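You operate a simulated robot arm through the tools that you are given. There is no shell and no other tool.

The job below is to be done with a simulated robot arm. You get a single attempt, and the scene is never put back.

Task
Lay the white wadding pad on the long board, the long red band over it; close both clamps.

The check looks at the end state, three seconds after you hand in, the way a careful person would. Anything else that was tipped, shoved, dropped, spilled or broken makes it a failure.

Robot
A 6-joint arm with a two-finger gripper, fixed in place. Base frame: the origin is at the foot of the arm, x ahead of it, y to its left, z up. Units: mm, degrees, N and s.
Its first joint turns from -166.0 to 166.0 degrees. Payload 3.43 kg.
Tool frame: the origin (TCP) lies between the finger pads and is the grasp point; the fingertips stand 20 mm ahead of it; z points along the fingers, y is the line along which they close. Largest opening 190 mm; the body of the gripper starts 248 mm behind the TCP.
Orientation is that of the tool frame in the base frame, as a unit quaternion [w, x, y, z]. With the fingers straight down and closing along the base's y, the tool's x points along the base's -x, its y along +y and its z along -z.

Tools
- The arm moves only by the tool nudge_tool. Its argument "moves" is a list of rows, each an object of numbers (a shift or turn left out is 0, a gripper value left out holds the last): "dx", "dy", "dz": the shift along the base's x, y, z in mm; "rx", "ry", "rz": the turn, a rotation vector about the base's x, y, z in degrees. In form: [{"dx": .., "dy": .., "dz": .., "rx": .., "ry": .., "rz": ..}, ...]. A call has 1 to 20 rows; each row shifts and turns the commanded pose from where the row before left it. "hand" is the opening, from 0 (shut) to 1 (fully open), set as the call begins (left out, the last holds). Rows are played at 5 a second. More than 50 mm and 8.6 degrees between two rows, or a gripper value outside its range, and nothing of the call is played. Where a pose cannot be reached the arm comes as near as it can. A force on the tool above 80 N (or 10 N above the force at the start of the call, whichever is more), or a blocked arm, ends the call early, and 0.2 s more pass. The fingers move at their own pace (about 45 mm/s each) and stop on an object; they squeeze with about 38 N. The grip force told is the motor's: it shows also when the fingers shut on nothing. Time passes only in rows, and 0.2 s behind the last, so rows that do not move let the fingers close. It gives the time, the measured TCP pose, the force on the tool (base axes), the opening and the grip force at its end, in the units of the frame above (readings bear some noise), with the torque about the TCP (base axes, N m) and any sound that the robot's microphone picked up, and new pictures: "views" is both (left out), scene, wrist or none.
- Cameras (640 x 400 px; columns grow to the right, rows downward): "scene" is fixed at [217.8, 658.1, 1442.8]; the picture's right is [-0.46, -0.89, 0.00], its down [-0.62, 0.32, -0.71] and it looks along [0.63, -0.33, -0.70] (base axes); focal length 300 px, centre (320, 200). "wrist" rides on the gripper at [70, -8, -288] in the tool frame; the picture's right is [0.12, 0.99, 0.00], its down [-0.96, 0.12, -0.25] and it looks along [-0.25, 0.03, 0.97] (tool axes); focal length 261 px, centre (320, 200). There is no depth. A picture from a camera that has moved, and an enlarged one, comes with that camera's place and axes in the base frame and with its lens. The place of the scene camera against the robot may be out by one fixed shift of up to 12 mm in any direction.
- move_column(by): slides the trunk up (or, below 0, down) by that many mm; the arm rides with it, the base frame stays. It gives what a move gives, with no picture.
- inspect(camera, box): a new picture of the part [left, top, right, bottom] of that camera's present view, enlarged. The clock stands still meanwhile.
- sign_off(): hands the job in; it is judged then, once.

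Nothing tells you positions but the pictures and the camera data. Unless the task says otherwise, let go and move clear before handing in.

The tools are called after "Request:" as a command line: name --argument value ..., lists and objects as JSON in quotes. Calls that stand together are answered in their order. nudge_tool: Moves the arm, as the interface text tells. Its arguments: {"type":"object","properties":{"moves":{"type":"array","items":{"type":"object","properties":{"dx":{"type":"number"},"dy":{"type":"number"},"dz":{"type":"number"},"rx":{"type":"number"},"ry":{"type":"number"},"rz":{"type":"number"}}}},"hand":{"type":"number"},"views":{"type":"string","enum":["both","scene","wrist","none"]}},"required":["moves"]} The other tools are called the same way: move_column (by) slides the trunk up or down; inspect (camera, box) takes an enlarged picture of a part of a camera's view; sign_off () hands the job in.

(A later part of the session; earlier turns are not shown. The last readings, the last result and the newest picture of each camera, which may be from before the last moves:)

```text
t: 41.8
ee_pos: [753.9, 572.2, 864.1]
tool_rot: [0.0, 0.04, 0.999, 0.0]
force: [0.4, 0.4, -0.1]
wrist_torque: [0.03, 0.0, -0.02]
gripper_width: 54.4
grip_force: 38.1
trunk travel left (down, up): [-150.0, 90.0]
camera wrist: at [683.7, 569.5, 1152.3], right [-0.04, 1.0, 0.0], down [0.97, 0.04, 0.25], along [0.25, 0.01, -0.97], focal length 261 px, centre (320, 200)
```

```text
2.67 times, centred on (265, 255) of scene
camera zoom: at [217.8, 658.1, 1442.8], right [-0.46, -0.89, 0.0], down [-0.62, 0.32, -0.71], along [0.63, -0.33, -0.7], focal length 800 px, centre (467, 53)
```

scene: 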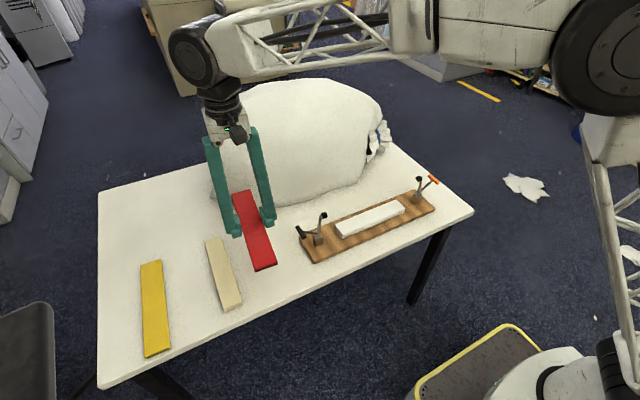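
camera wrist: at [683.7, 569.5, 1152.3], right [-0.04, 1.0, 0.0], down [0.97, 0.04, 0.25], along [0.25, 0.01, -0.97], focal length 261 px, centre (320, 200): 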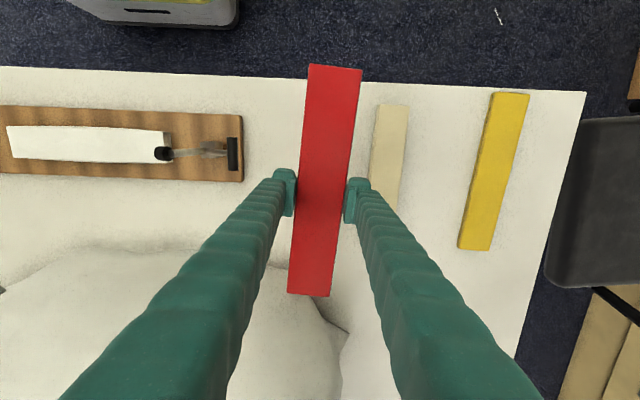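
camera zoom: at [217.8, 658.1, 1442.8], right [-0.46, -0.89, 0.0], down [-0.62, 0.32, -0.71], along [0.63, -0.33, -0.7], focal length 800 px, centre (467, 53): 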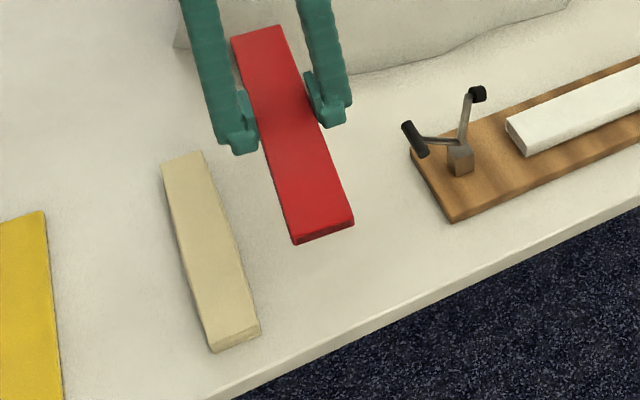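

Red is lifted level and centred in the grip. I'll pull it back from the sack first, then swing it round and over the board.

Request:
nudge_tool --moves '[{"dx": -45, "dz": 12}, {"dx": -45, "dz": 12}, {"dx": -45, "dz": 12}, {"dx": 8, "dy": -30.7, "rz": -7.1}, {"dx": 8, "dy": -30.7, "rz": -7.1}, {"dx": 8, "dy": -30.7, "rz": -7.1}, {"dx": 8, "dy": -30.7, "rz": -7.1}, {"dx": 8, "dy": -30.7, "rz": -7.1}, {"dx": 8, "dy": -30.7, "rz": -7.1}, {"dx": 8, "dy": -30.7, "rz": -7.1}, {"dx": 8, "dy": -30.7, "rz": -7.1}, {"dx": 8, "dy": -30.7, "rz": -7.1}, {"dx": 8, "dy": -30.7, "rz": -7.1}, {"dx": 8, "dy": -30.7, "rz": -7.1}, {"dx": 8, "dy": -30.7, "rz": -7.1}, {}]'

Request:
inspect --camera "wrist" --box '[230, 30, 430, 330]'

Request:
inspect --camera "scene" --box '[260, 100, 460, 272]'

```text
t: 45.2
ee_pos: [714.1, 203.5, 900.7]
tool_rot: [0.0, 0.706, 0.709, 0.0]
force: [0.2, -0.1, -0.3]
wrist_torque: [-0.02, 0.02, 0.0]
gripper_width: 54.8
grip_force: 38.1
trunk travel left (down, up): [-150.0, 90.0]
camera wrist: at [706.3, 274.8, 1187.9], right [0.99, 0.12, 0.0], down [0.12, -0.96, 0.25], along [0.03, -0.25, -0.97], focal length 261 px, centre (320, 200)
```

scene: 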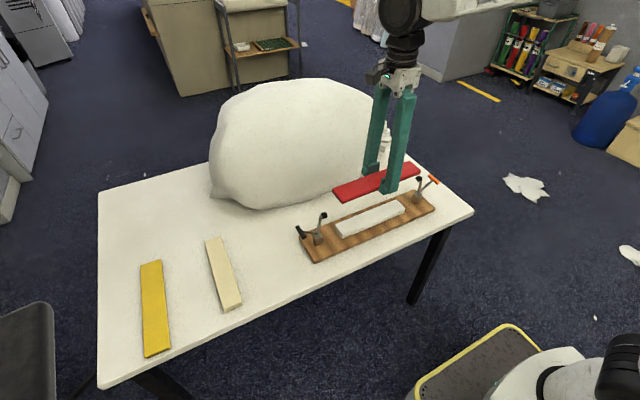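
wrist: 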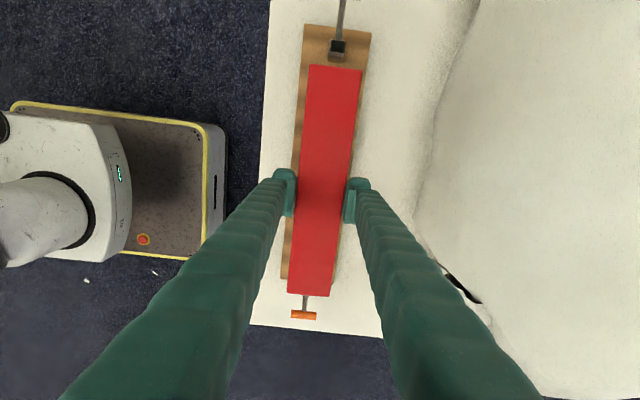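

```text
1.33 times, centred on (330, 180) of wrist
camera zoom: at [706.3, 274.8, 1187.9], right [0.99, 0.12, 0.0], down [0.12, -0.96, 0.25], along [0.03, -0.25, -0.97], focal length 348 px, centre (307, 227)
```

zoom: 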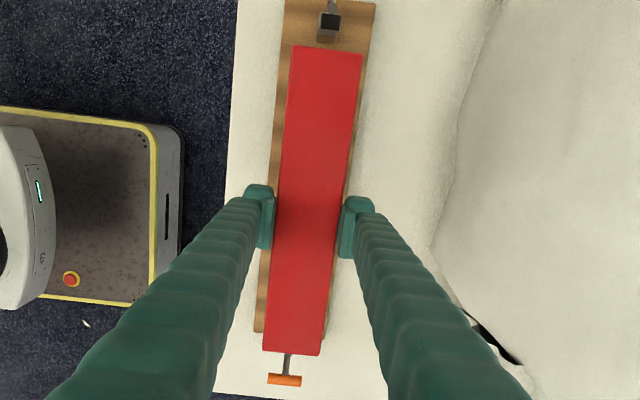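

```text
2.33 times, centred on (360, 186) of scene
camera zoom: at [217.8, 658.1, 1442.8], right [-0.46, -0.89, 0.0], down [-0.62, 0.32, -0.71], along [0.63, -0.33, -0.7], focal length 698 px, centre (227, 233)
```

zoom: 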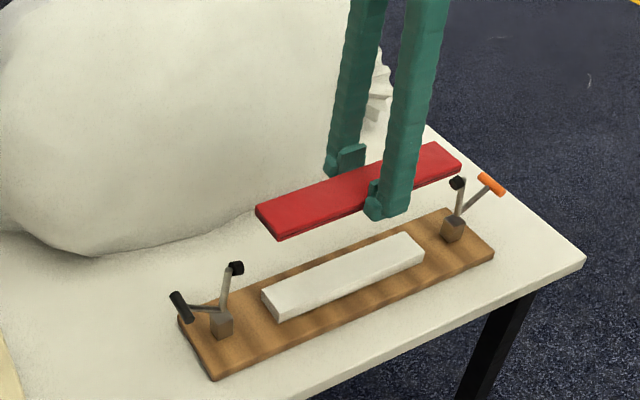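

The band sits over the board and is nearly parallel to it. I'll make a small correction and come down to just above the pad.

Request:
nudge_tool --moves '[{"dx": 1, "dy": -2, "rz": -0.4}, {"dz": -40}, {"dz": -40}, {"dz": -25}, {}]'

Request:
inspect --camera "wrist" --box '[230, 0, 430, 330]'

Request:
inspect --camera "scene" --box '[280, 150, 460, 272]'

```text
t: 46.4
ee_pos: [712.9, 202.5, 796.6]
tool_rot: [0.0, 0.708, 0.706, 0.0]
force: [0.2, -0.2, -0.8]
wrist_torque: [-0.03, 0.01, -0.03]
gripper_width: 54.8
grip_force: 38.1
trunk travel left (down, up): [-150.0, 90.0]
camera wrist: at [705.0, 273.4, 1084.4], right [0.99, 0.12, 0.0], down [0.11, -0.96, 0.25], along [0.03, -0.25, -0.97], focal length 261 px, centre (320, 200)
```

scene: 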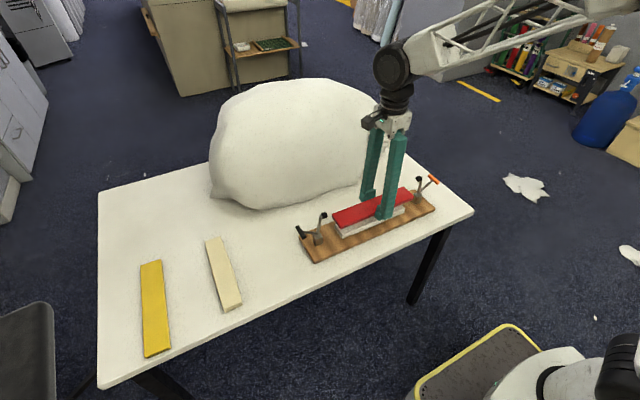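
wrist: 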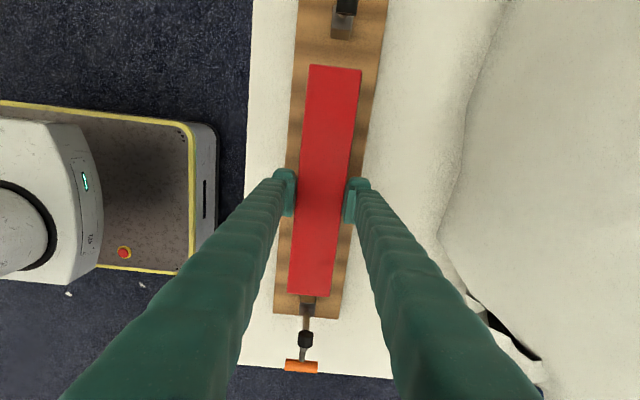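

```text
1.21 times, centred on (330, 165) of wrist
camera zoom: at [705.0, 273.4, 1084.4], right [0.99, 0.12, 0.0], down [0.11, -0.96, 0.25], along [0.03, -0.25, -0.97], focal length 316 px, centre (308, 242)
```

zoom: 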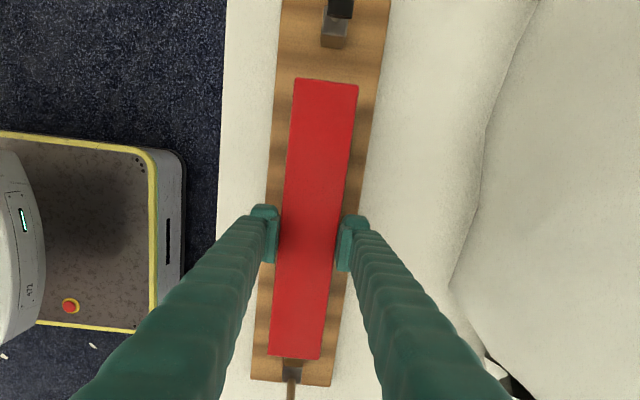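

```text
3.28 times, centred on (370, 211) of scene
camera zoom: at [217.8, 658.1, 1442.8], right [-0.46, -0.89, 0.0], down [-0.62, 0.32, -0.71], along [0.63, -0.33, -0.7], focal length 983 px, centre (156, 164)
```

zoom: 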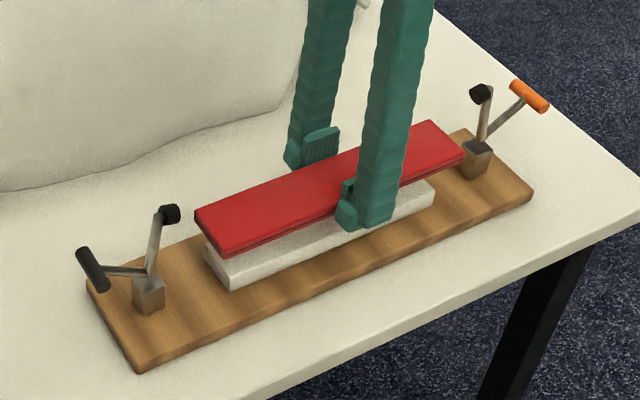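

Recomputed with the corrected heights, the pad and board centre are at y ≈ 209.5 and the band is about 6 mm short of that. I'll correct it and lower carefully.

Request:
nudge_tool --moves '[{"dx": 2, "dy": 6}, {"dz": -12}, {"dz": -10}, {}]'

Request:
inspect --camera "scene" --box '[280, 150, 460, 272]'

Request:
inspect --camera "wrist" --box '[230, 0, 430, 330]'

```text
t: 47.4
ee_pos: [715.9, 209.8, 773.1]
tool_rot: [0.001, 0.707, 0.707, 0.0]
force: [0.4, -0.4, 0.1]
wrist_torque: [0.01, 0.02, -0.01]
gripper_width: 54.4
grip_force: 38.0
trunk travel left (down, up): [-150.0, 90.0]
camera wrist: at [709.0, 279.7, 1060.7], right [0.99, 0.12, 0.0], down [0.11, -0.96, 0.25], along [0.03, -0.25, -0.97], focal length 261 px, centre (320, 200)
```

scene: 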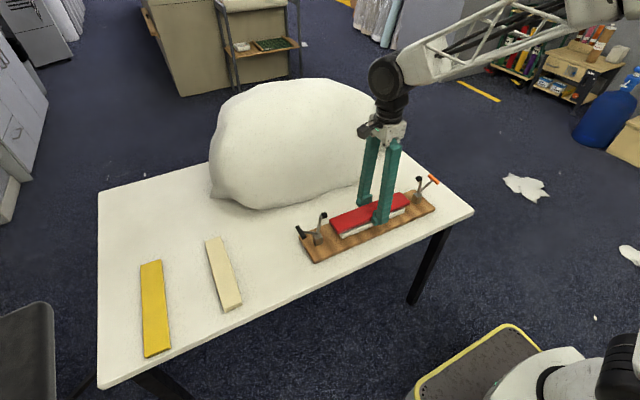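
wrist: 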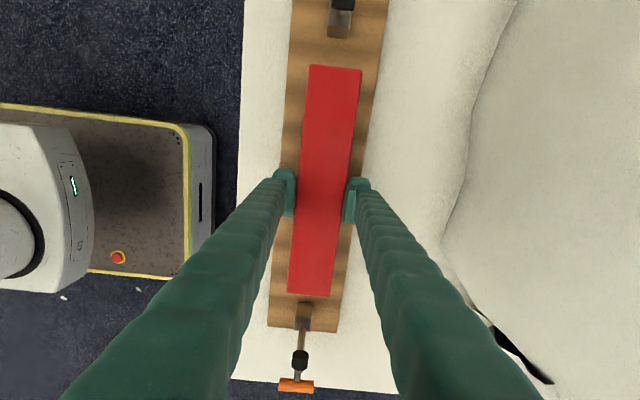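

```text
3.28 times, centred on (370, 211) of scene
camera zoom: at [217.8, 658.1, 1442.8], right [-0.46, -0.89, 0.0], down [-0.62, 0.32, -0.71], along [0.63, -0.33, -0.7], focal length 983 px, centre (156, 164)
```

zoom: 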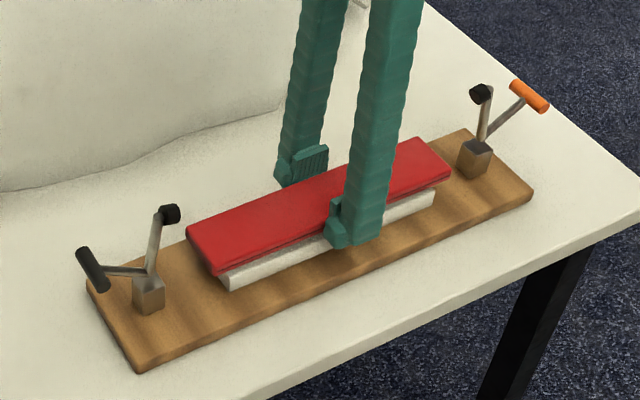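

```text
1.21 times, centred on (330, 165) of wrist
camera zoom: at [709.0, 279.7, 1060.7], right [0.99, 0.12, 0.0], down [0.11, -0.96, 0.25], along [0.03, -0.25, -0.97], focal length 316 px, centre (308, 242)
```

zoom: 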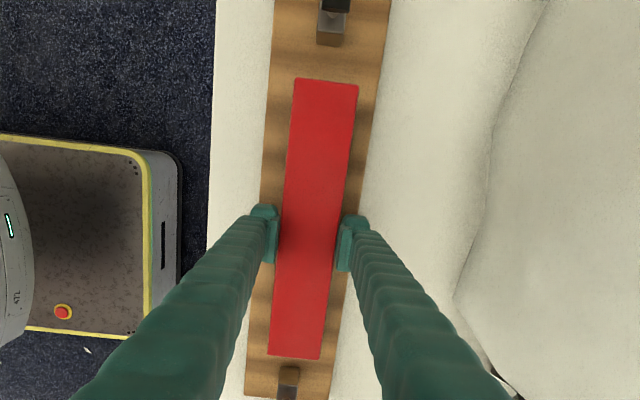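

The overhang is even on both ends. Lowering to contact.

Request:
nudge_tool --moves '[{"dz": -4}, {"dz": -3}, {"dz": -2}, {}]' --views "none"

```text
t: 48.4
ee_pos: [717.8, 209.3, 764.0]
tool_rot: [0.0, 0.708, 0.707, 0.0]
force: [0.0, 0.3, -1.6]
wrist_torque: [-0.01, 0.01, 0.02]
gripper_width: 54.5
grip_force: 37.7
trunk travel left (down, up): [-150.0, 90.0]
```

Request:
nudge_tool --moves '[{"dz": -2}, {"dz": -1.5}, {}]' --views "none"

```text
t: 49.2
ee_pos: [716.7, 208.6, 760.2]
tool_rot: [0.0, 0.708, 0.706, 0.0]
force: [0.0, -0.1, -1.2]
wrist_torque: [0.02, -0.01, -0.01]
gripper_width: 54.8
grip_force: 37.9
trunk travel left (down, up): [-150.0, 90.0]
```

No contact yet at 760. Two more small steps.

Request:
nudge_tool --moves '[{"dz": -2}, {"dz": -1}, {}]' --views "none"

Request:
inspect --camera "scene" --box '[320, 180, 420, 250]'

```text
t: 50.0
ee_pos: [716.2, 209.5, 759.2]
tool_rot: [0.0, 0.707, 0.707, 0.0]
force: [0.5, 0.0, 26.0]
wrist_torque: [-0.04, 0.08, -0.01]
gripper_width: 54.4
grip_force: 37.9
trunk travel left (down, up): [-150.0, 90.0]
```

```text
5.71 times, centred on (370, 215) of scene
camera zoom: at [217.8, 658.1, 1442.8], right [-0.46, -0.89, 0.0], down [-0.62, 0.32, -0.71], along [0.63, -0.33, -0.7], focal length 1714 px, centre (34, 114)
```

zoom: 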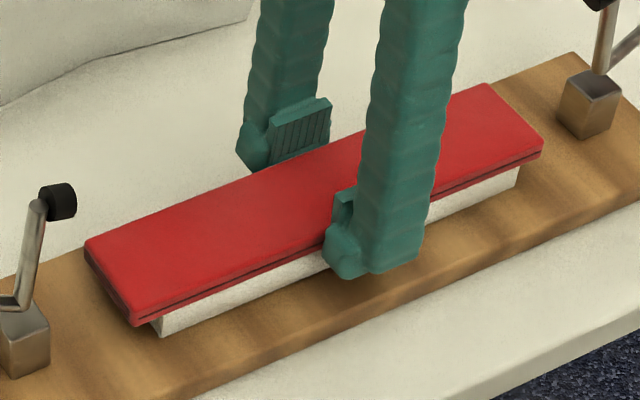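

The band rests flat on the pad. I'll ease off, open and lift straight up.

Request:
nudge_tool --moves '[{"dz": 1.2}, {}]' --views "none"

Request:
nudge_tool --moves '[{}, {}]' --hand 0.36 --views "none"

Request:
nudge_tool --moves '[{"dz": 4}, {"dz": 10}, {"dz": 25}, {"dz": 40}, {"dz": 40}, {}]'

Request:
inspect --camera "scene" --box '[280, 150, 460, 272]'

Request:
inspect --camera "wrist" --box '[250, 0, 420, 340]'

```text
t: 50.6
ee_pos: [716.7, 210.3, 759.5]
tool_rot: [0.0, 0.708, 0.707, 0.0]
force: [3.4, 1.7, 17.6]
wrist_torque: [0.09, -0.09, -0.01]
gripper_width: 54.5
grip_force: 37.7
trunk travel left (down, up): [-150.0, 90.0]
```

```text
t: 51.2
ee_pos: [716.2, 208.9, 757.7]
tool_rot: [0.0, 0.708, 0.706, 0.0]
force: [0.3, -0.3, 0.1]
wrist_torque: [-0.02, 0.04, -0.05]
gripper_width: 68.4
grip_force: 0.1
trunk travel left (down, up): [-150.0, 90.0]
```

```text
t: 52.6
ee_pos: [716.1, 209.0, 878.1]
tool_rot: [0.0, 0.708, 0.707, -0.001]
force: [0.3, -0.2, -0.3]
wrist_torque: [0.04, -0.01, 0.02]
gripper_width: 68.4
grip_force: 0.0
trunk travel left (down, up): [-150.0, 90.0]
camera wrist: at [708.2, 280.3, 1166.3], right [0.99, 0.12, 0.0], down [0.11, -0.96, 0.25], along [0.03, -0.25, -0.97], focal length 261 px, centre (320, 200)
```

scene: 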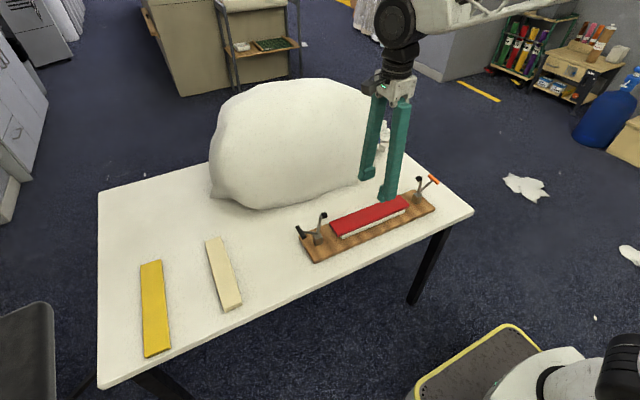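
wrist: 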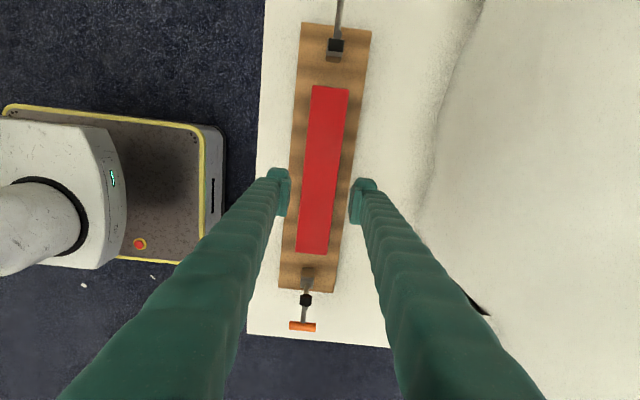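

```text
3.28 times, centred on (370, 211) of scene
camera zoom: at [217.8, 658.1, 1442.8], right [-0.46, -0.89, 0.0], down [-0.62, 0.32, -0.71], along [0.63, -0.33, -0.7], focal length 983 px, centre (156, 164)
```

zoom: 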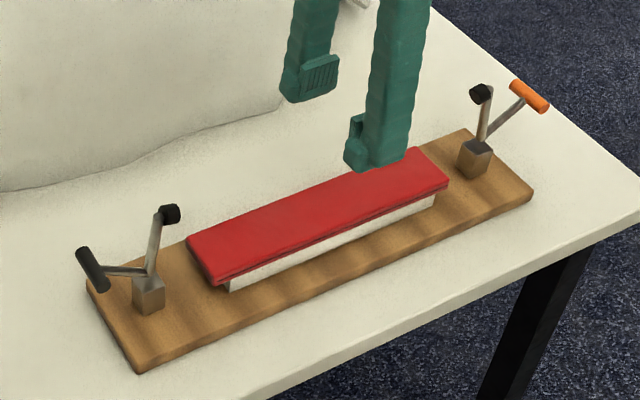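

```text
1.18 times, centred on (335, 170) of wrist
camera zoom: at [708.2, 280.3, 1166.3], right [0.99, 0.12, 0.0], down [0.11, -0.96, 0.25], along [0.03, -0.25, -0.97], focal length 307 px, centre (302, 235)
```

zoom: 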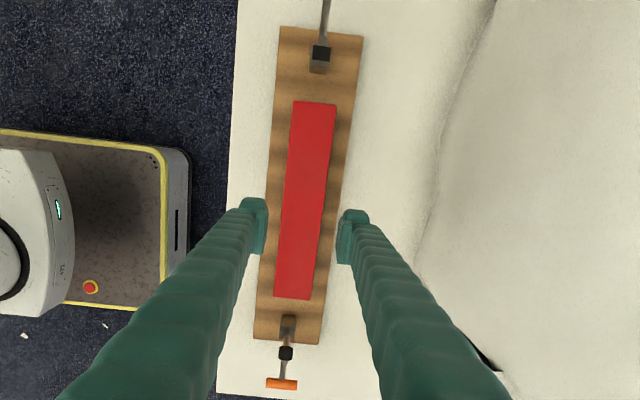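

The stack is in place: white pad on the board, red band over it, both centred. From two views, the left clamp's T-handle is at (716, 453, 798), its pivot near (716, 397, 748) and its foot at (717, 376, 823). I'll close the fingers and take them outside the handle so I can push it inward.

Request:
nudge_tool --moves '[{"dy": 42}, {"dy": 42}, {"dy": 42}, {"dy": 42}, {"dy": 42}, {"dy": 42}, {"dy": 41}, {}]' --hand 0

Request:
inspect --camera "wrist" --box '[240, 60, 420, 300]'

Request:
inspect --camera "scene" --box '[260, 150, 380, 270]'

```text
t: 54.4
ee_pos: [718.4, 502.3, 877.2]
tool_rot: [0.0, 0.707, 0.707, 0.0]
force: [0.2, -0.6, -0.7]
wrist_torque: [0.02, -0.01, 0.0]
gripper_width: 0.0
grip_force: 34.2
trunk travel left (down, up): [-150.0, 90.0]
camera wrist: at [710.7, 573.2, 1165.1], right [0.99, 0.12, 0.0], down [0.11, -0.96, 0.25], along [0.03, -0.25, -0.97], focal length 261 px, centre (320, 200)
```

scene: 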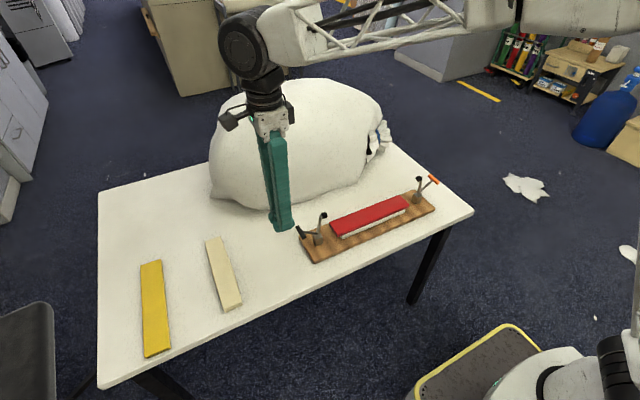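
wrist: 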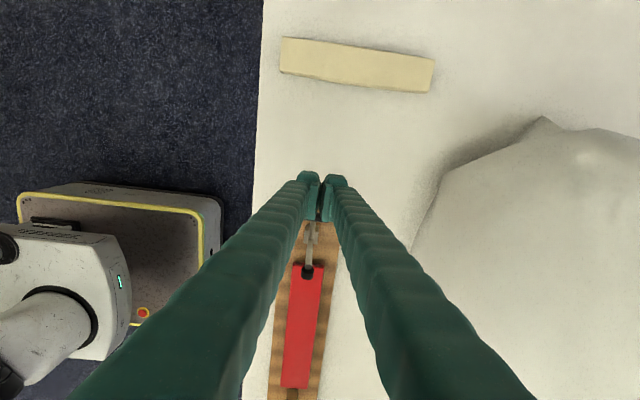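

```text
1.67 times, centred on (330, 180) of wrist
camera zoom: at [710.7, 573.2, 1165.1], right [0.99, 0.12, 0.0], down [0.11, -0.96, 0.25], along [0.03, -0.25, -0.97], focal length 434 px, centre (303, 233)
```

zoom: 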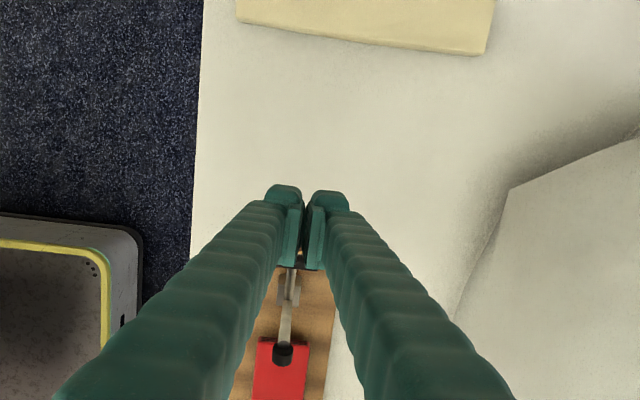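

```text
3.33 times, centred on (320, 210) of scene
camera zoom: at [217.8, 658.1, 1442.8], right [-0.46, -0.89, 0.0], down [-0.62, 0.32, -0.71], along [0.63, -0.33, -0.7], focal length 1000 px, centre (320, 167)
```

zoom: 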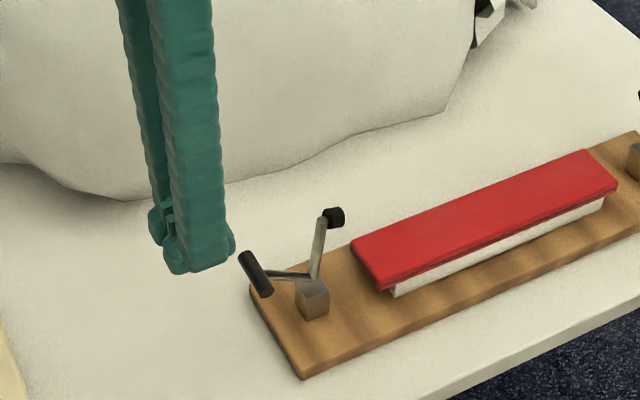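

The fingers are closed and stand outside the handle. I'll lower until the fingertips are just below the T-bar level.

Request:
nudge_tool --moves '[{"dx": -1.5, "dz": -25}, {"dz": -25}, {"dz": -24}, {}]'

Request:
inspect --camera "scene" --box '[260, 150, 380, 270]'

Request:
inspect --camera "wrist" --box '[240, 150, 400, 300]'

```text
t: 55.4
ee_pos: [716.0, 502.0, 801.0]
tool_rot: [0.0, 0.708, 0.707, 0.0]
force: [-0.1, 0.1, -0.3]
wrist_torque: [-0.02, -0.02, 0.01]
gripper_width: 0.0
grip_force: 34.6
trunk travel left (down, up): [-150.0, 90.0]
camera wrist: at [707.9, 572.9, 1089.4], right [0.99, 0.12, 0.0], down [0.11, -0.96, 0.25], along [0.03, -0.25, -0.97], focal length 261 px, centre (320, 200)
```

scene: 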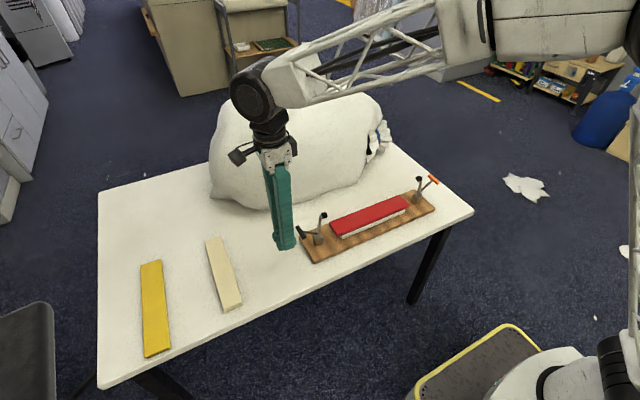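
wrist: 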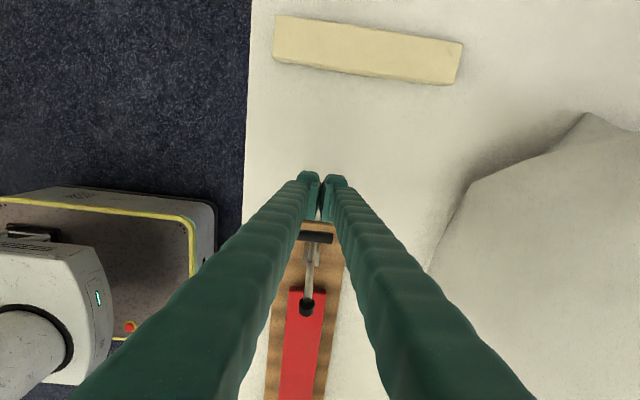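

```text
3.33 times, centred on (320, 210) of scene
camera zoom: at [217.8, 658.1, 1442.8], right [-0.46, -0.89, 0.0], down [-0.62, 0.32, -0.71], along [0.63, -0.33, -0.7], focal length 1000 px, centre (320, 167)
```

zoom: 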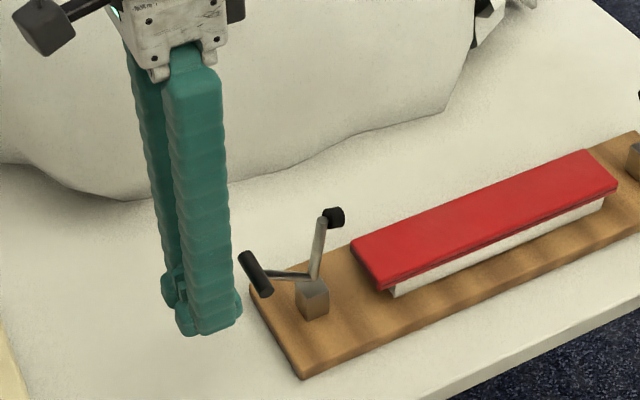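

```text
2.67 times, centred on (320, 225) of wrist
camera zoom: at [707.9, 572.9, 1089.4], right [0.99, 0.12, 0.0], down [0.11, -0.96, 0.25], along [0.03, -0.25, -0.97], focal length 695 px, centre (320, 133)
```

zoom: 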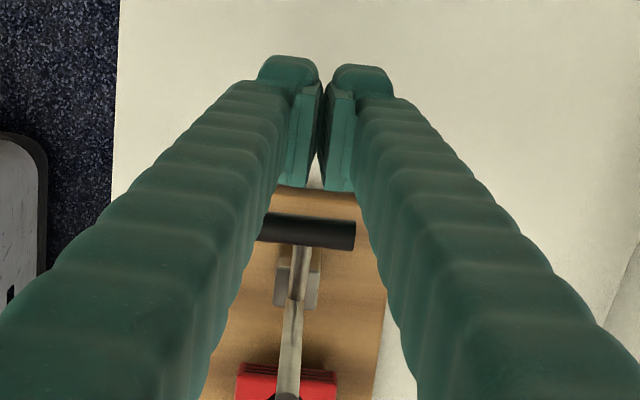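

Request:
nudge_tool --moves '[{"dx": -2, "dy": -10}, {"dy": -8}, {"dy": -6}, {}]'

Request:
inspect --camera "scene" --box '[280, 180, 360, 270]'

Request:
inspect --camera "wrist" --box '[240, 150, 400, 300]'

```text
t: 56.4
ee_pos: [715.2, 477.2, 801.5]
tool_rot: [0.0, 0.708, 0.707, 0.0]
force: [0.0, 0.3, -1.3]
wrist_torque: [-0.02, -0.01, -0.01]
gripper_width: 0.2
grip_force: 34.4
trunk travel left (down, up): [-150.0, 90.0]
camera wrist: at [706.3, 548.4, 1090.1], right [0.99, 0.12, 0.0], down [0.11, -0.96, 0.25], along [0.03, -0.25, -0.97], focal length 261 px, centre (320, 200)
```

scene: 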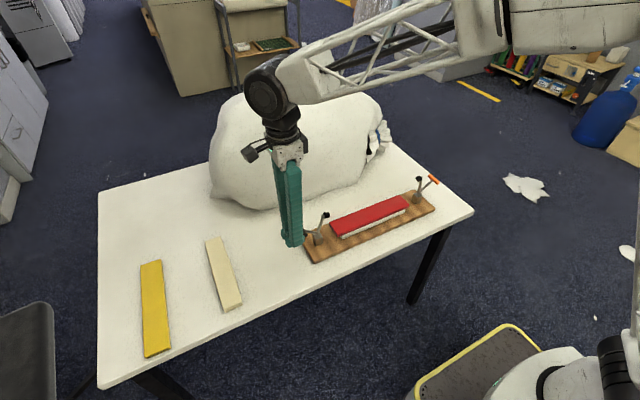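
wrist: 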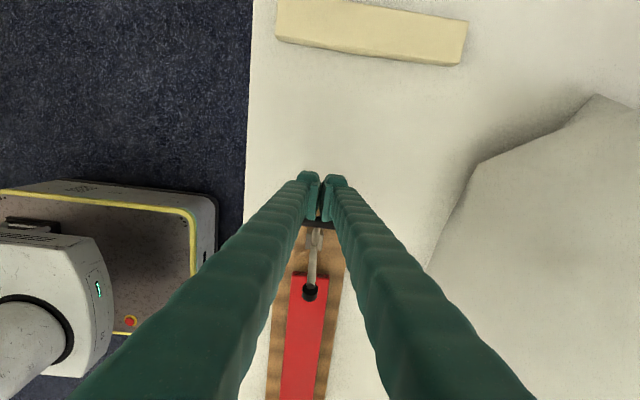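

```text
4.44 times, centred on (320, 225) of scene
camera zoom: at [217.8, 658.1, 1442.8], right [-0.46, -0.89, 0.0], down [-0.62, 0.32, -0.71], along [0.63, -0.33, -0.7], focal length 1333 px, centre (320, 89)
```

zoom: 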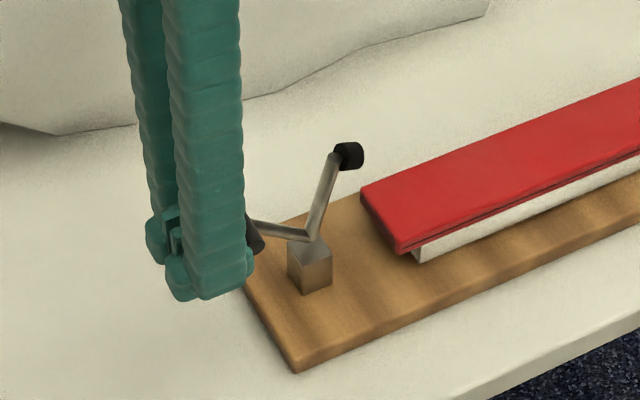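

```text
2.67 times, centred on (320, 225) of wrist
camera zoom: at [706.3, 548.4, 1090.1], right [0.99, 0.12, 0.0], down [0.11, -0.96, 0.25], along [0.03, -0.25, -0.97], focal length 695 px, centre (320, 133)
```

zoom: 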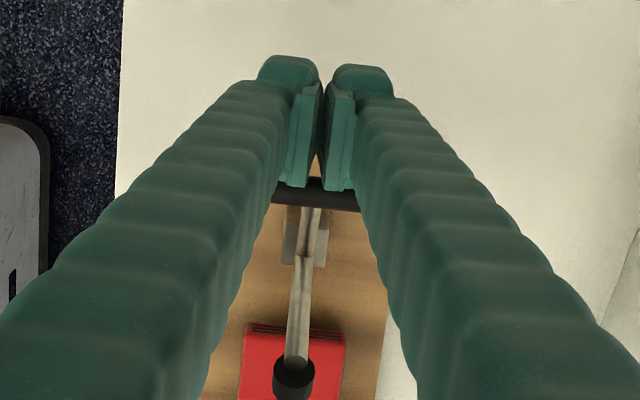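

The handle is already starting to turn with hardly any force. I'll keep pushing gently.

Request:
nudge_tool --moves '[{"dy": -6}, {"dy": -6}, {"dy": -6}, {"dy": -6}, {}]'

Request:
inspect --camera "scene" --box '[280, 180, 360, 270]'

Request:
inspect --camera "wrist" --box '[240, 150, 400, 300]'

```text
t: 57.6
ee_pos: [713.6, 453.2, 802.4]
tool_rot: [0.0, 0.707, 0.707, 0.0]
force: [-1.2, -0.2, 0.3]
wrist_torque: [-0.01, -0.02, -0.03]
gripper_width: 0.2
grip_force: 33.8
trunk travel left (down, up): [-150.0, 90.0]
camera wrist: at [706.2, 524.8, 1090.5], right [0.99, 0.12, 0.0], down [0.11, -0.96, 0.25], along [0.03, -0.25, -0.97], focal length 261 px, centre (320, 200)
```

scene: 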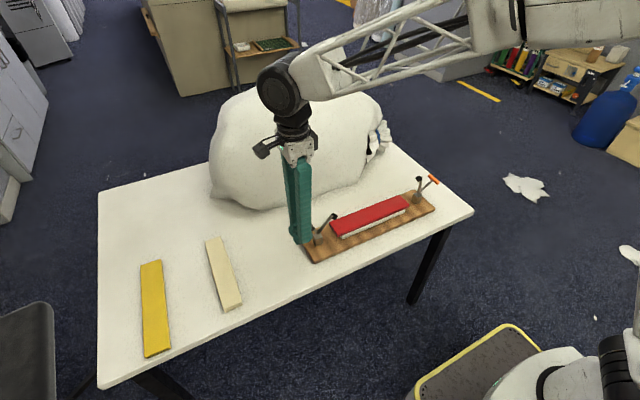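
wrist: 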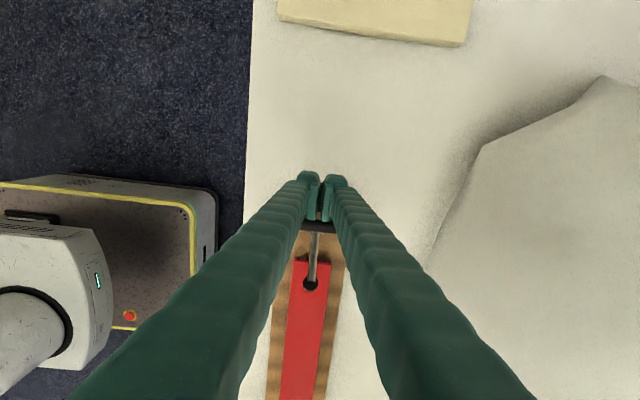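

```text
4.44 times, centred on (320, 225) of scene
camera zoom: at [217.8, 658.1, 1442.8], right [-0.46, -0.89, 0.0], down [-0.62, 0.32, -0.71], along [0.63, -0.33, -0.7], focal length 1333 px, centre (320, 89)
```

zoom: 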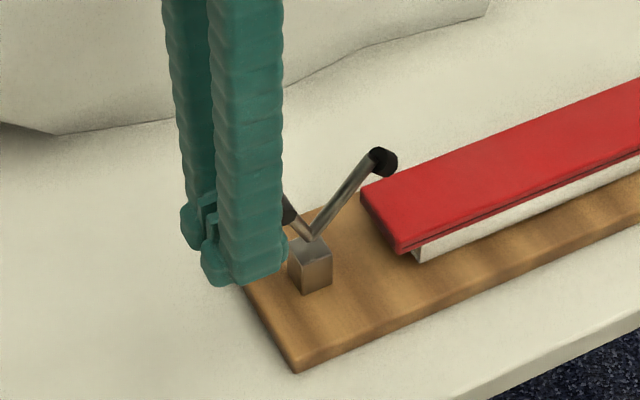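

```text
2.67 times, centred on (320, 225) of wrist
camera zoom: at [706.2, 524.8, 1090.5], right [0.99, 0.12, 0.0], down [0.11, -0.96, 0.25], along [0.03, -0.25, -0.97], focal length 695 px, centre (320, 133)
```

zoom: 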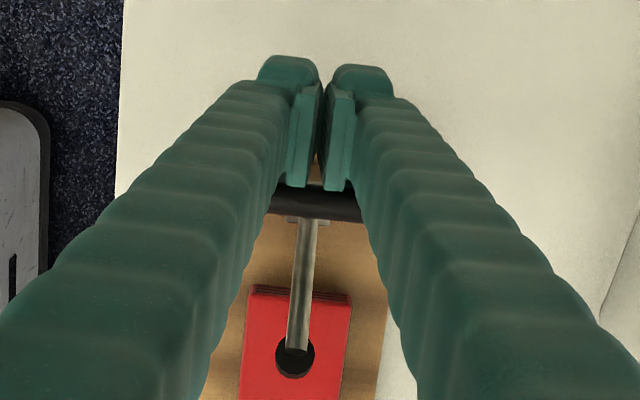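

It turns smoothly with no load on the board. Pushing on.

Request:
nudge_tool --moves '[{"dy": -6}, {"dy": -6}, {"dy": -6}, {"dy": -6}, {}]'

Request:
inspect --camera "scene" --box '[280, 180, 360, 270]'

Request:
inspect --camera "wrist" --box '[240, 150, 400, 300]'

```text
t: 58.8
ee_pos: [713.9, 430.6, 803.1]
tool_rot: [0.0, 0.708, 0.706, 0.0]
force: [0.1, 0.2, -0.3]
wrist_torque: [-0.04, -0.01, 0.0]
gripper_width: 0.0
grip_force: 34.3
trunk travel left (down, up): [-150.0, 90.0]
camera wrist: at [706.2, 501.8, 1090.9], right [0.99, 0.12, 0.0], down [0.11, -0.96, 0.25], along [0.03, -0.25, -0.97], focal length 261 px, centre (320, 200)
```

scene: 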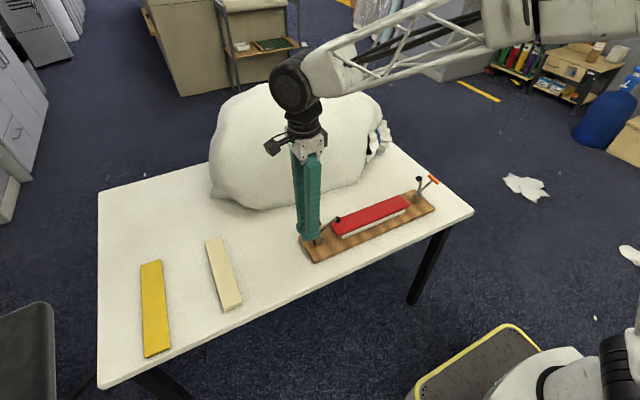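
wrist: 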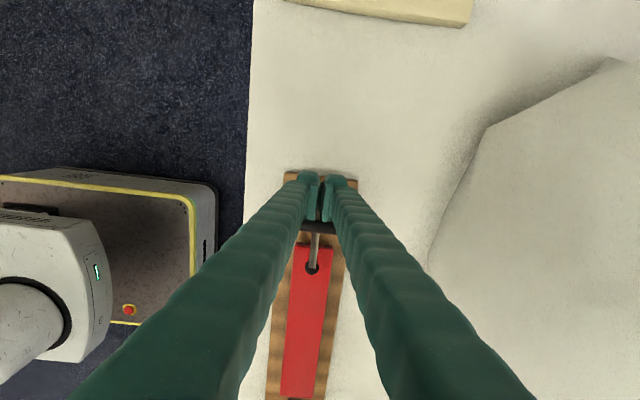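

```text
4.44 times, centred on (320, 225) of scene
camera zoom: at [217.8, 658.1, 1442.8], right [-0.46, -0.89, 0.0], down [-0.62, 0.32, -0.71], along [0.63, -0.33, -0.7], focal length 1333 px, centre (320, 89)
```

zoom: 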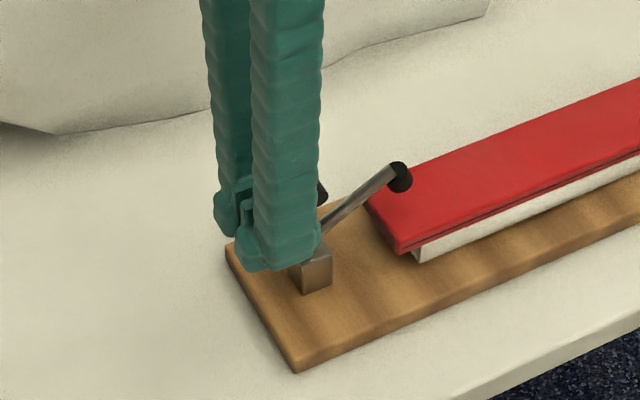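

```text
2.67 times, centred on (320, 225) of wrist
camera zoom: at [706.2, 501.8, 1090.9], right [0.99, 0.12, 0.0], down [0.11, -0.96, 0.25], along [0.03, -0.25, -0.97], focal length 695 px, centre (320, 133)
```

zoom: 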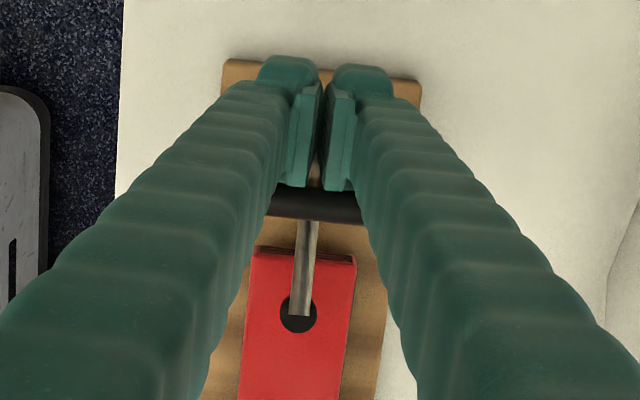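

Request:
nudge_tool --moves '[{"dy": -5}, {"dy": -5}, {"dy": -4}, {"dy": -4}, {}]'

Request:
inspect --camera "scene" --box '[280, 180, 360, 270]'

Request:
inspect --camera "wrist" --box '[240, 150, 400, 300]'

```text
t: 60.0
ee_pos: [713.9, 413.5, 804.4]
tool_rot: [-0.001, 0.708, 0.706, 0.002]
force: [8.2, 16.7, 3.6]
wrist_torque: [0.15, -0.08, 0.22]
gripper_width: 0.0
grip_force: 34.3
trunk travel left (down, up): [-150.0, 90.0]
camera wrist: at [706.3, 484.1, 1092.1], right [0.99, 0.12, 0.0], down [0.11, -0.96, 0.25], along [0.03, -0.24, -0.97], focal length 261 px, centre (320, 200)
```

scene: 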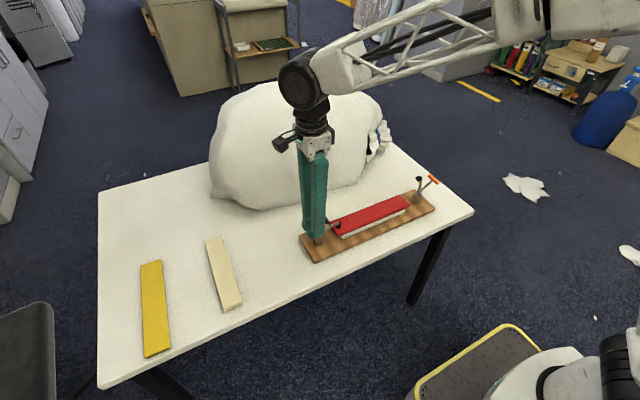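
wrist: 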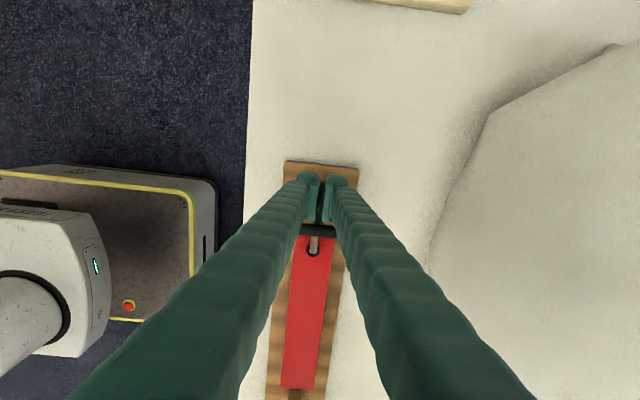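

```text
4.44 times, centred on (320, 225) of scene
camera zoom: at [217.8, 658.1, 1442.8], right [-0.46, -0.89, 0.0], down [-0.62, 0.32, -0.71], along [0.63, -0.33, -0.7], focal length 1333 px, centre (320, 89)
```

zoom: 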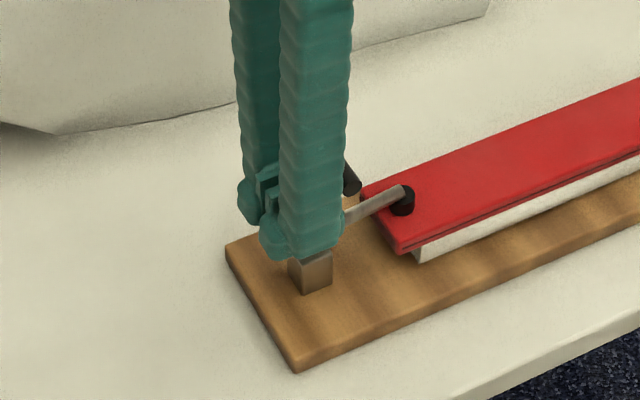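

```text
2.67 times, centred on (320, 225) of wrist
camera zoom: at [706.3, 484.1, 1092.1], right [0.99, 0.12, 0.0], down [0.11, -0.96, 0.25], along [0.03, -0.24, -0.97], focal length 695 px, centre (320, 133)
```

zoom: 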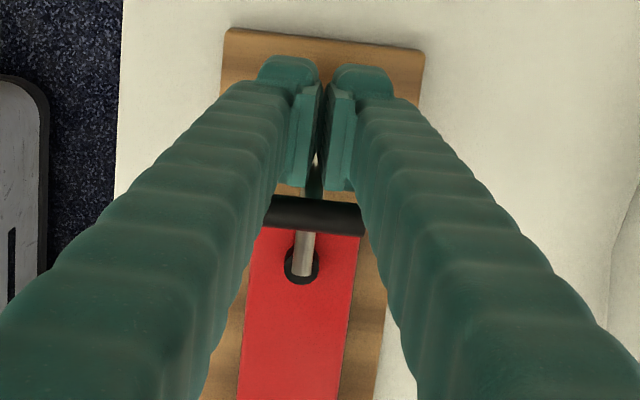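

The foot has come down on the band (17 N reaction) and the board did not move. I'll back off to see whether the clamp stays shut on its own.

Request:
nudge_tool --moves '[{"dy": 8}, {"dy": 12}, {"dy": 20, "dz": 10}, {"dy": 25, "dz": 25}, {}]'

Request:
inspect --camera "scene" --box '[280, 180, 360, 270]'

Request:
inspect --camera "wrist" --box '[240, 150, 400, 300]'

```text
t: 61.2
ee_pos: [714.5, 477.7, 839.3]
tool_rot: [0.0, 0.708, 0.706, -0.001]
force: [0.4, -0.9, 0.6]
wrist_torque: [-0.01, 0.0, 0.0]
gripper_width: 0.0
grip_force: 34.5
trunk travel left (down, up): [-150.0, 90.0]
camera wrist: at [706.1, 548.3, 1127.1], right [0.99, 0.12, 0.0], down [0.11, -0.96, 0.25], along [0.03, -0.25, -0.97], focal length 261 px, centre (320, 200)
```

scene: 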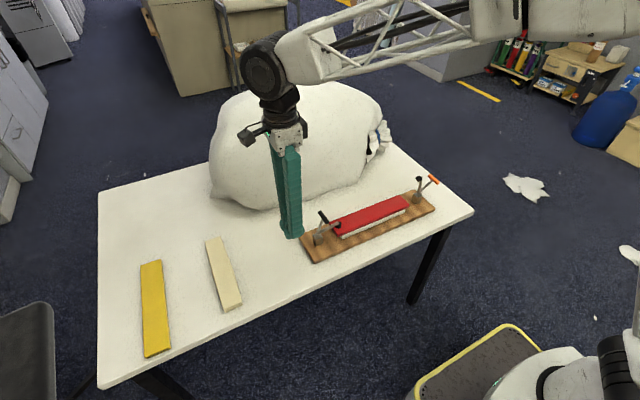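
wrist: 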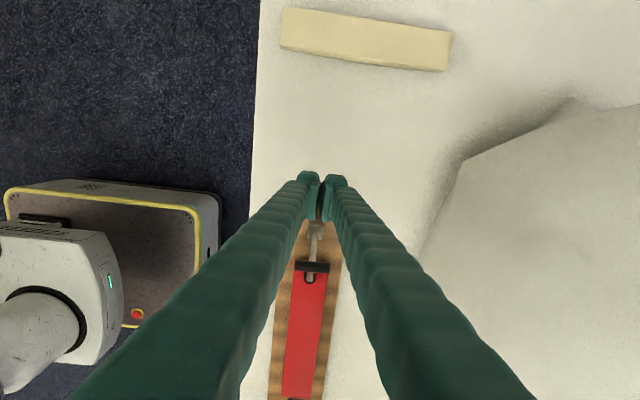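

```text
4.44 times, centred on (320, 225) of scene
camera zoom: at [217.8, 658.1, 1442.8], right [-0.46, -0.89, 0.0], down [-0.62, 0.32, -0.71], along [0.63, -0.33, -0.7], focal length 1333 px, centre (320, 89)
```

zoom: 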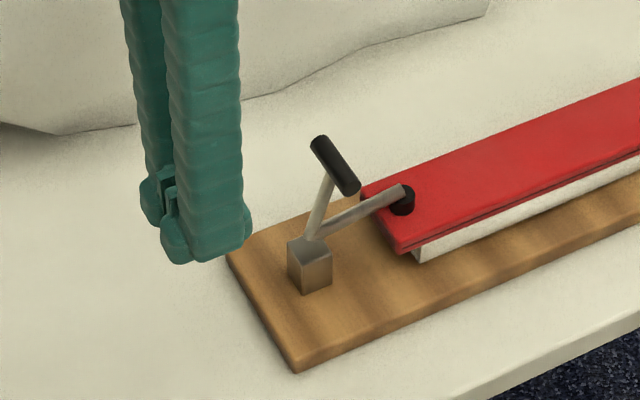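

```text
2.67 times, centred on (320, 225) of wrist
camera zoom: at [706.1, 548.3, 1127.1], right [0.99, 0.12, 0.0], down [0.11, -0.96, 0.25], along [0.03, -0.25, -0.97], focal length 695 px, centre (320, 133)
```

zoom: 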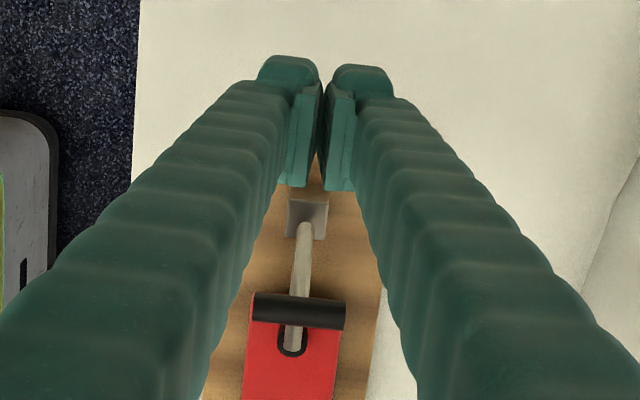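

The left clamp stays down on the band by itself. To make sure it is fully home, I'll press straight down on the arm right above its foot.

Request:
nudge_tool --moves '[{"dz": 30}, {"dy": -40, "dx": 1}, {"dy": -40}, {"dy": -40}, {"dy": -36}, {}]'

Request:
inspect --camera "wrist" --box '[240, 60, 400, 260]'

Request:
inspect --camera "scene" --box '[280, 160, 380, 260]'

```text
t: 62.6
ee_pos: [714.6, 323.9, 868.7]
tool_rot: [0.0, 0.708, 0.707, 0.0]
force: [0.4, -0.7, 0.3]
wrist_torque: [0.0, 0.02, 0.02]
gripper_width: 0.0
grip_force: 34.2
trunk travel left (down, up): [-150.0, 90.0]
camera wrist: at [706.8, 394.6, 1156.7], right [0.99, 0.12, 0.0], down [0.11, -0.96, 0.25], along [0.03, -0.25, -0.97], focal length 261 px, centre (320, 200)
```

scene: 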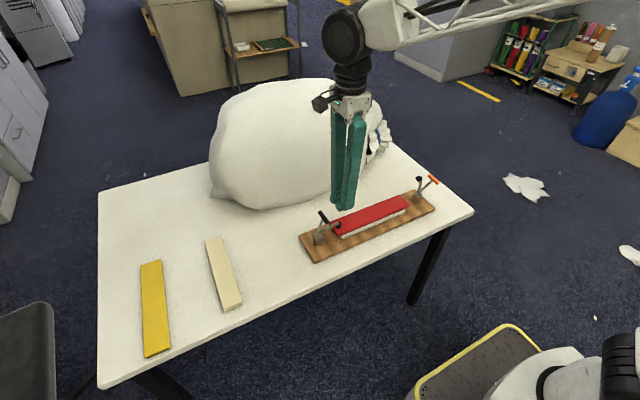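
wrist: 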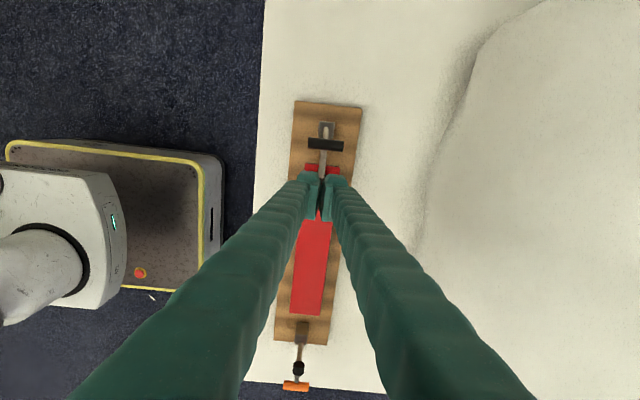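

```text
2.00 times, centred on (320, 160) of wrist
camera zoom: at [706.8, 394.6, 1156.7], right [0.99, 0.12, 0.0], down [0.11, -0.96, 0.25], along [0.03, -0.25, -0.97], focal length 521 px, centre (320, 280)
```

zoom: 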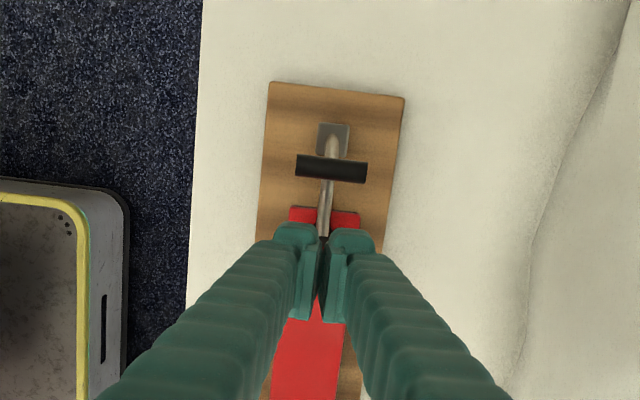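

```text
4.00 times, centred on (330, 210) of scene
camera zoom: at [217.8, 658.1, 1442.8], right [-0.46, -0.89, 0.0], down [-0.62, 0.32, -0.71], along [0.63, -0.33, -0.7], focal length 1200 px, centre (280, 160)
```

zoom: 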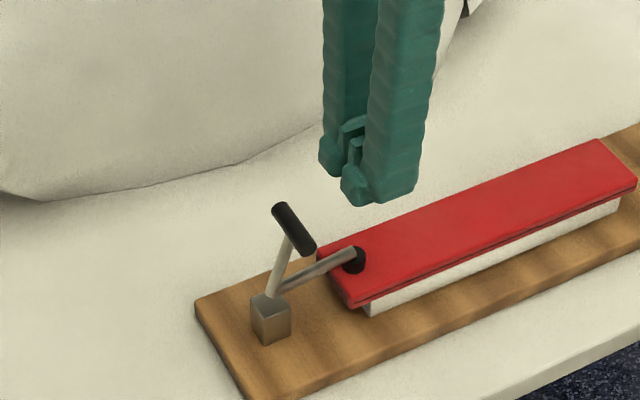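

Request:
nudge_tool --moves '[{"dz": -35}, {"dz": -30}, {"dz": -8}, {}]' --views "none"

Request:
inspect --camera "scene" --box '[280, 160, 380, 260]'

```text
t: 63.6
ee_pos: [715.1, 323.9, 796.8]
tool_rot: [-0.001, 0.708, 0.706, 0.0]
force: [-0.5, 0.2, -0.4]
wrist_torque: [0.0, -0.01, 0.0]
gripper_width: 0.0
grip_force: 34.3
trunk travel left (down, up): [-150.0, 90.0]
```

```text
4.00 times, centred on (330, 210) of scene
camera zoom: at [217.8, 658.1, 1442.8], right [-0.46, -0.89, 0.0], down [-0.62, 0.32, -0.71], along [0.63, -0.33, -0.7], focal length 1200 px, centre (280, 160)
```

zoom: 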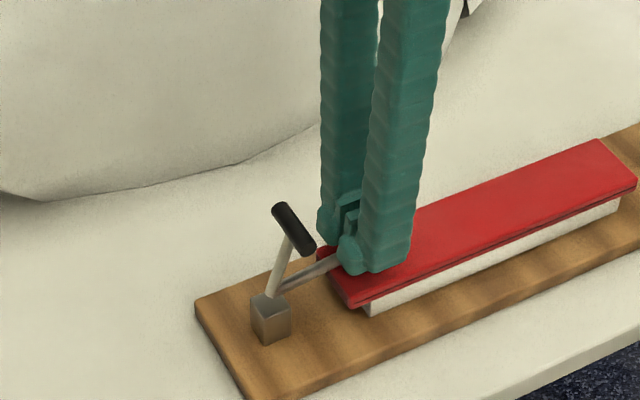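

Request:
nudge_tool --moves '[{"dz": -4}, {"dz": -3}, {}]' --views "none"

```text
t: 64.4
ee_pos: [714.7, 321.8, 791.0]
tool_rot: [-0.001, 0.708, 0.707, 0.001]
force: [0.8, 2.5, 29.7]
wrist_torque: [0.38, -0.04, 0.02]
gripper_width: 5.9
grip_force: 34.8
trunk travel left (down, up): [-150.0, 90.0]
```

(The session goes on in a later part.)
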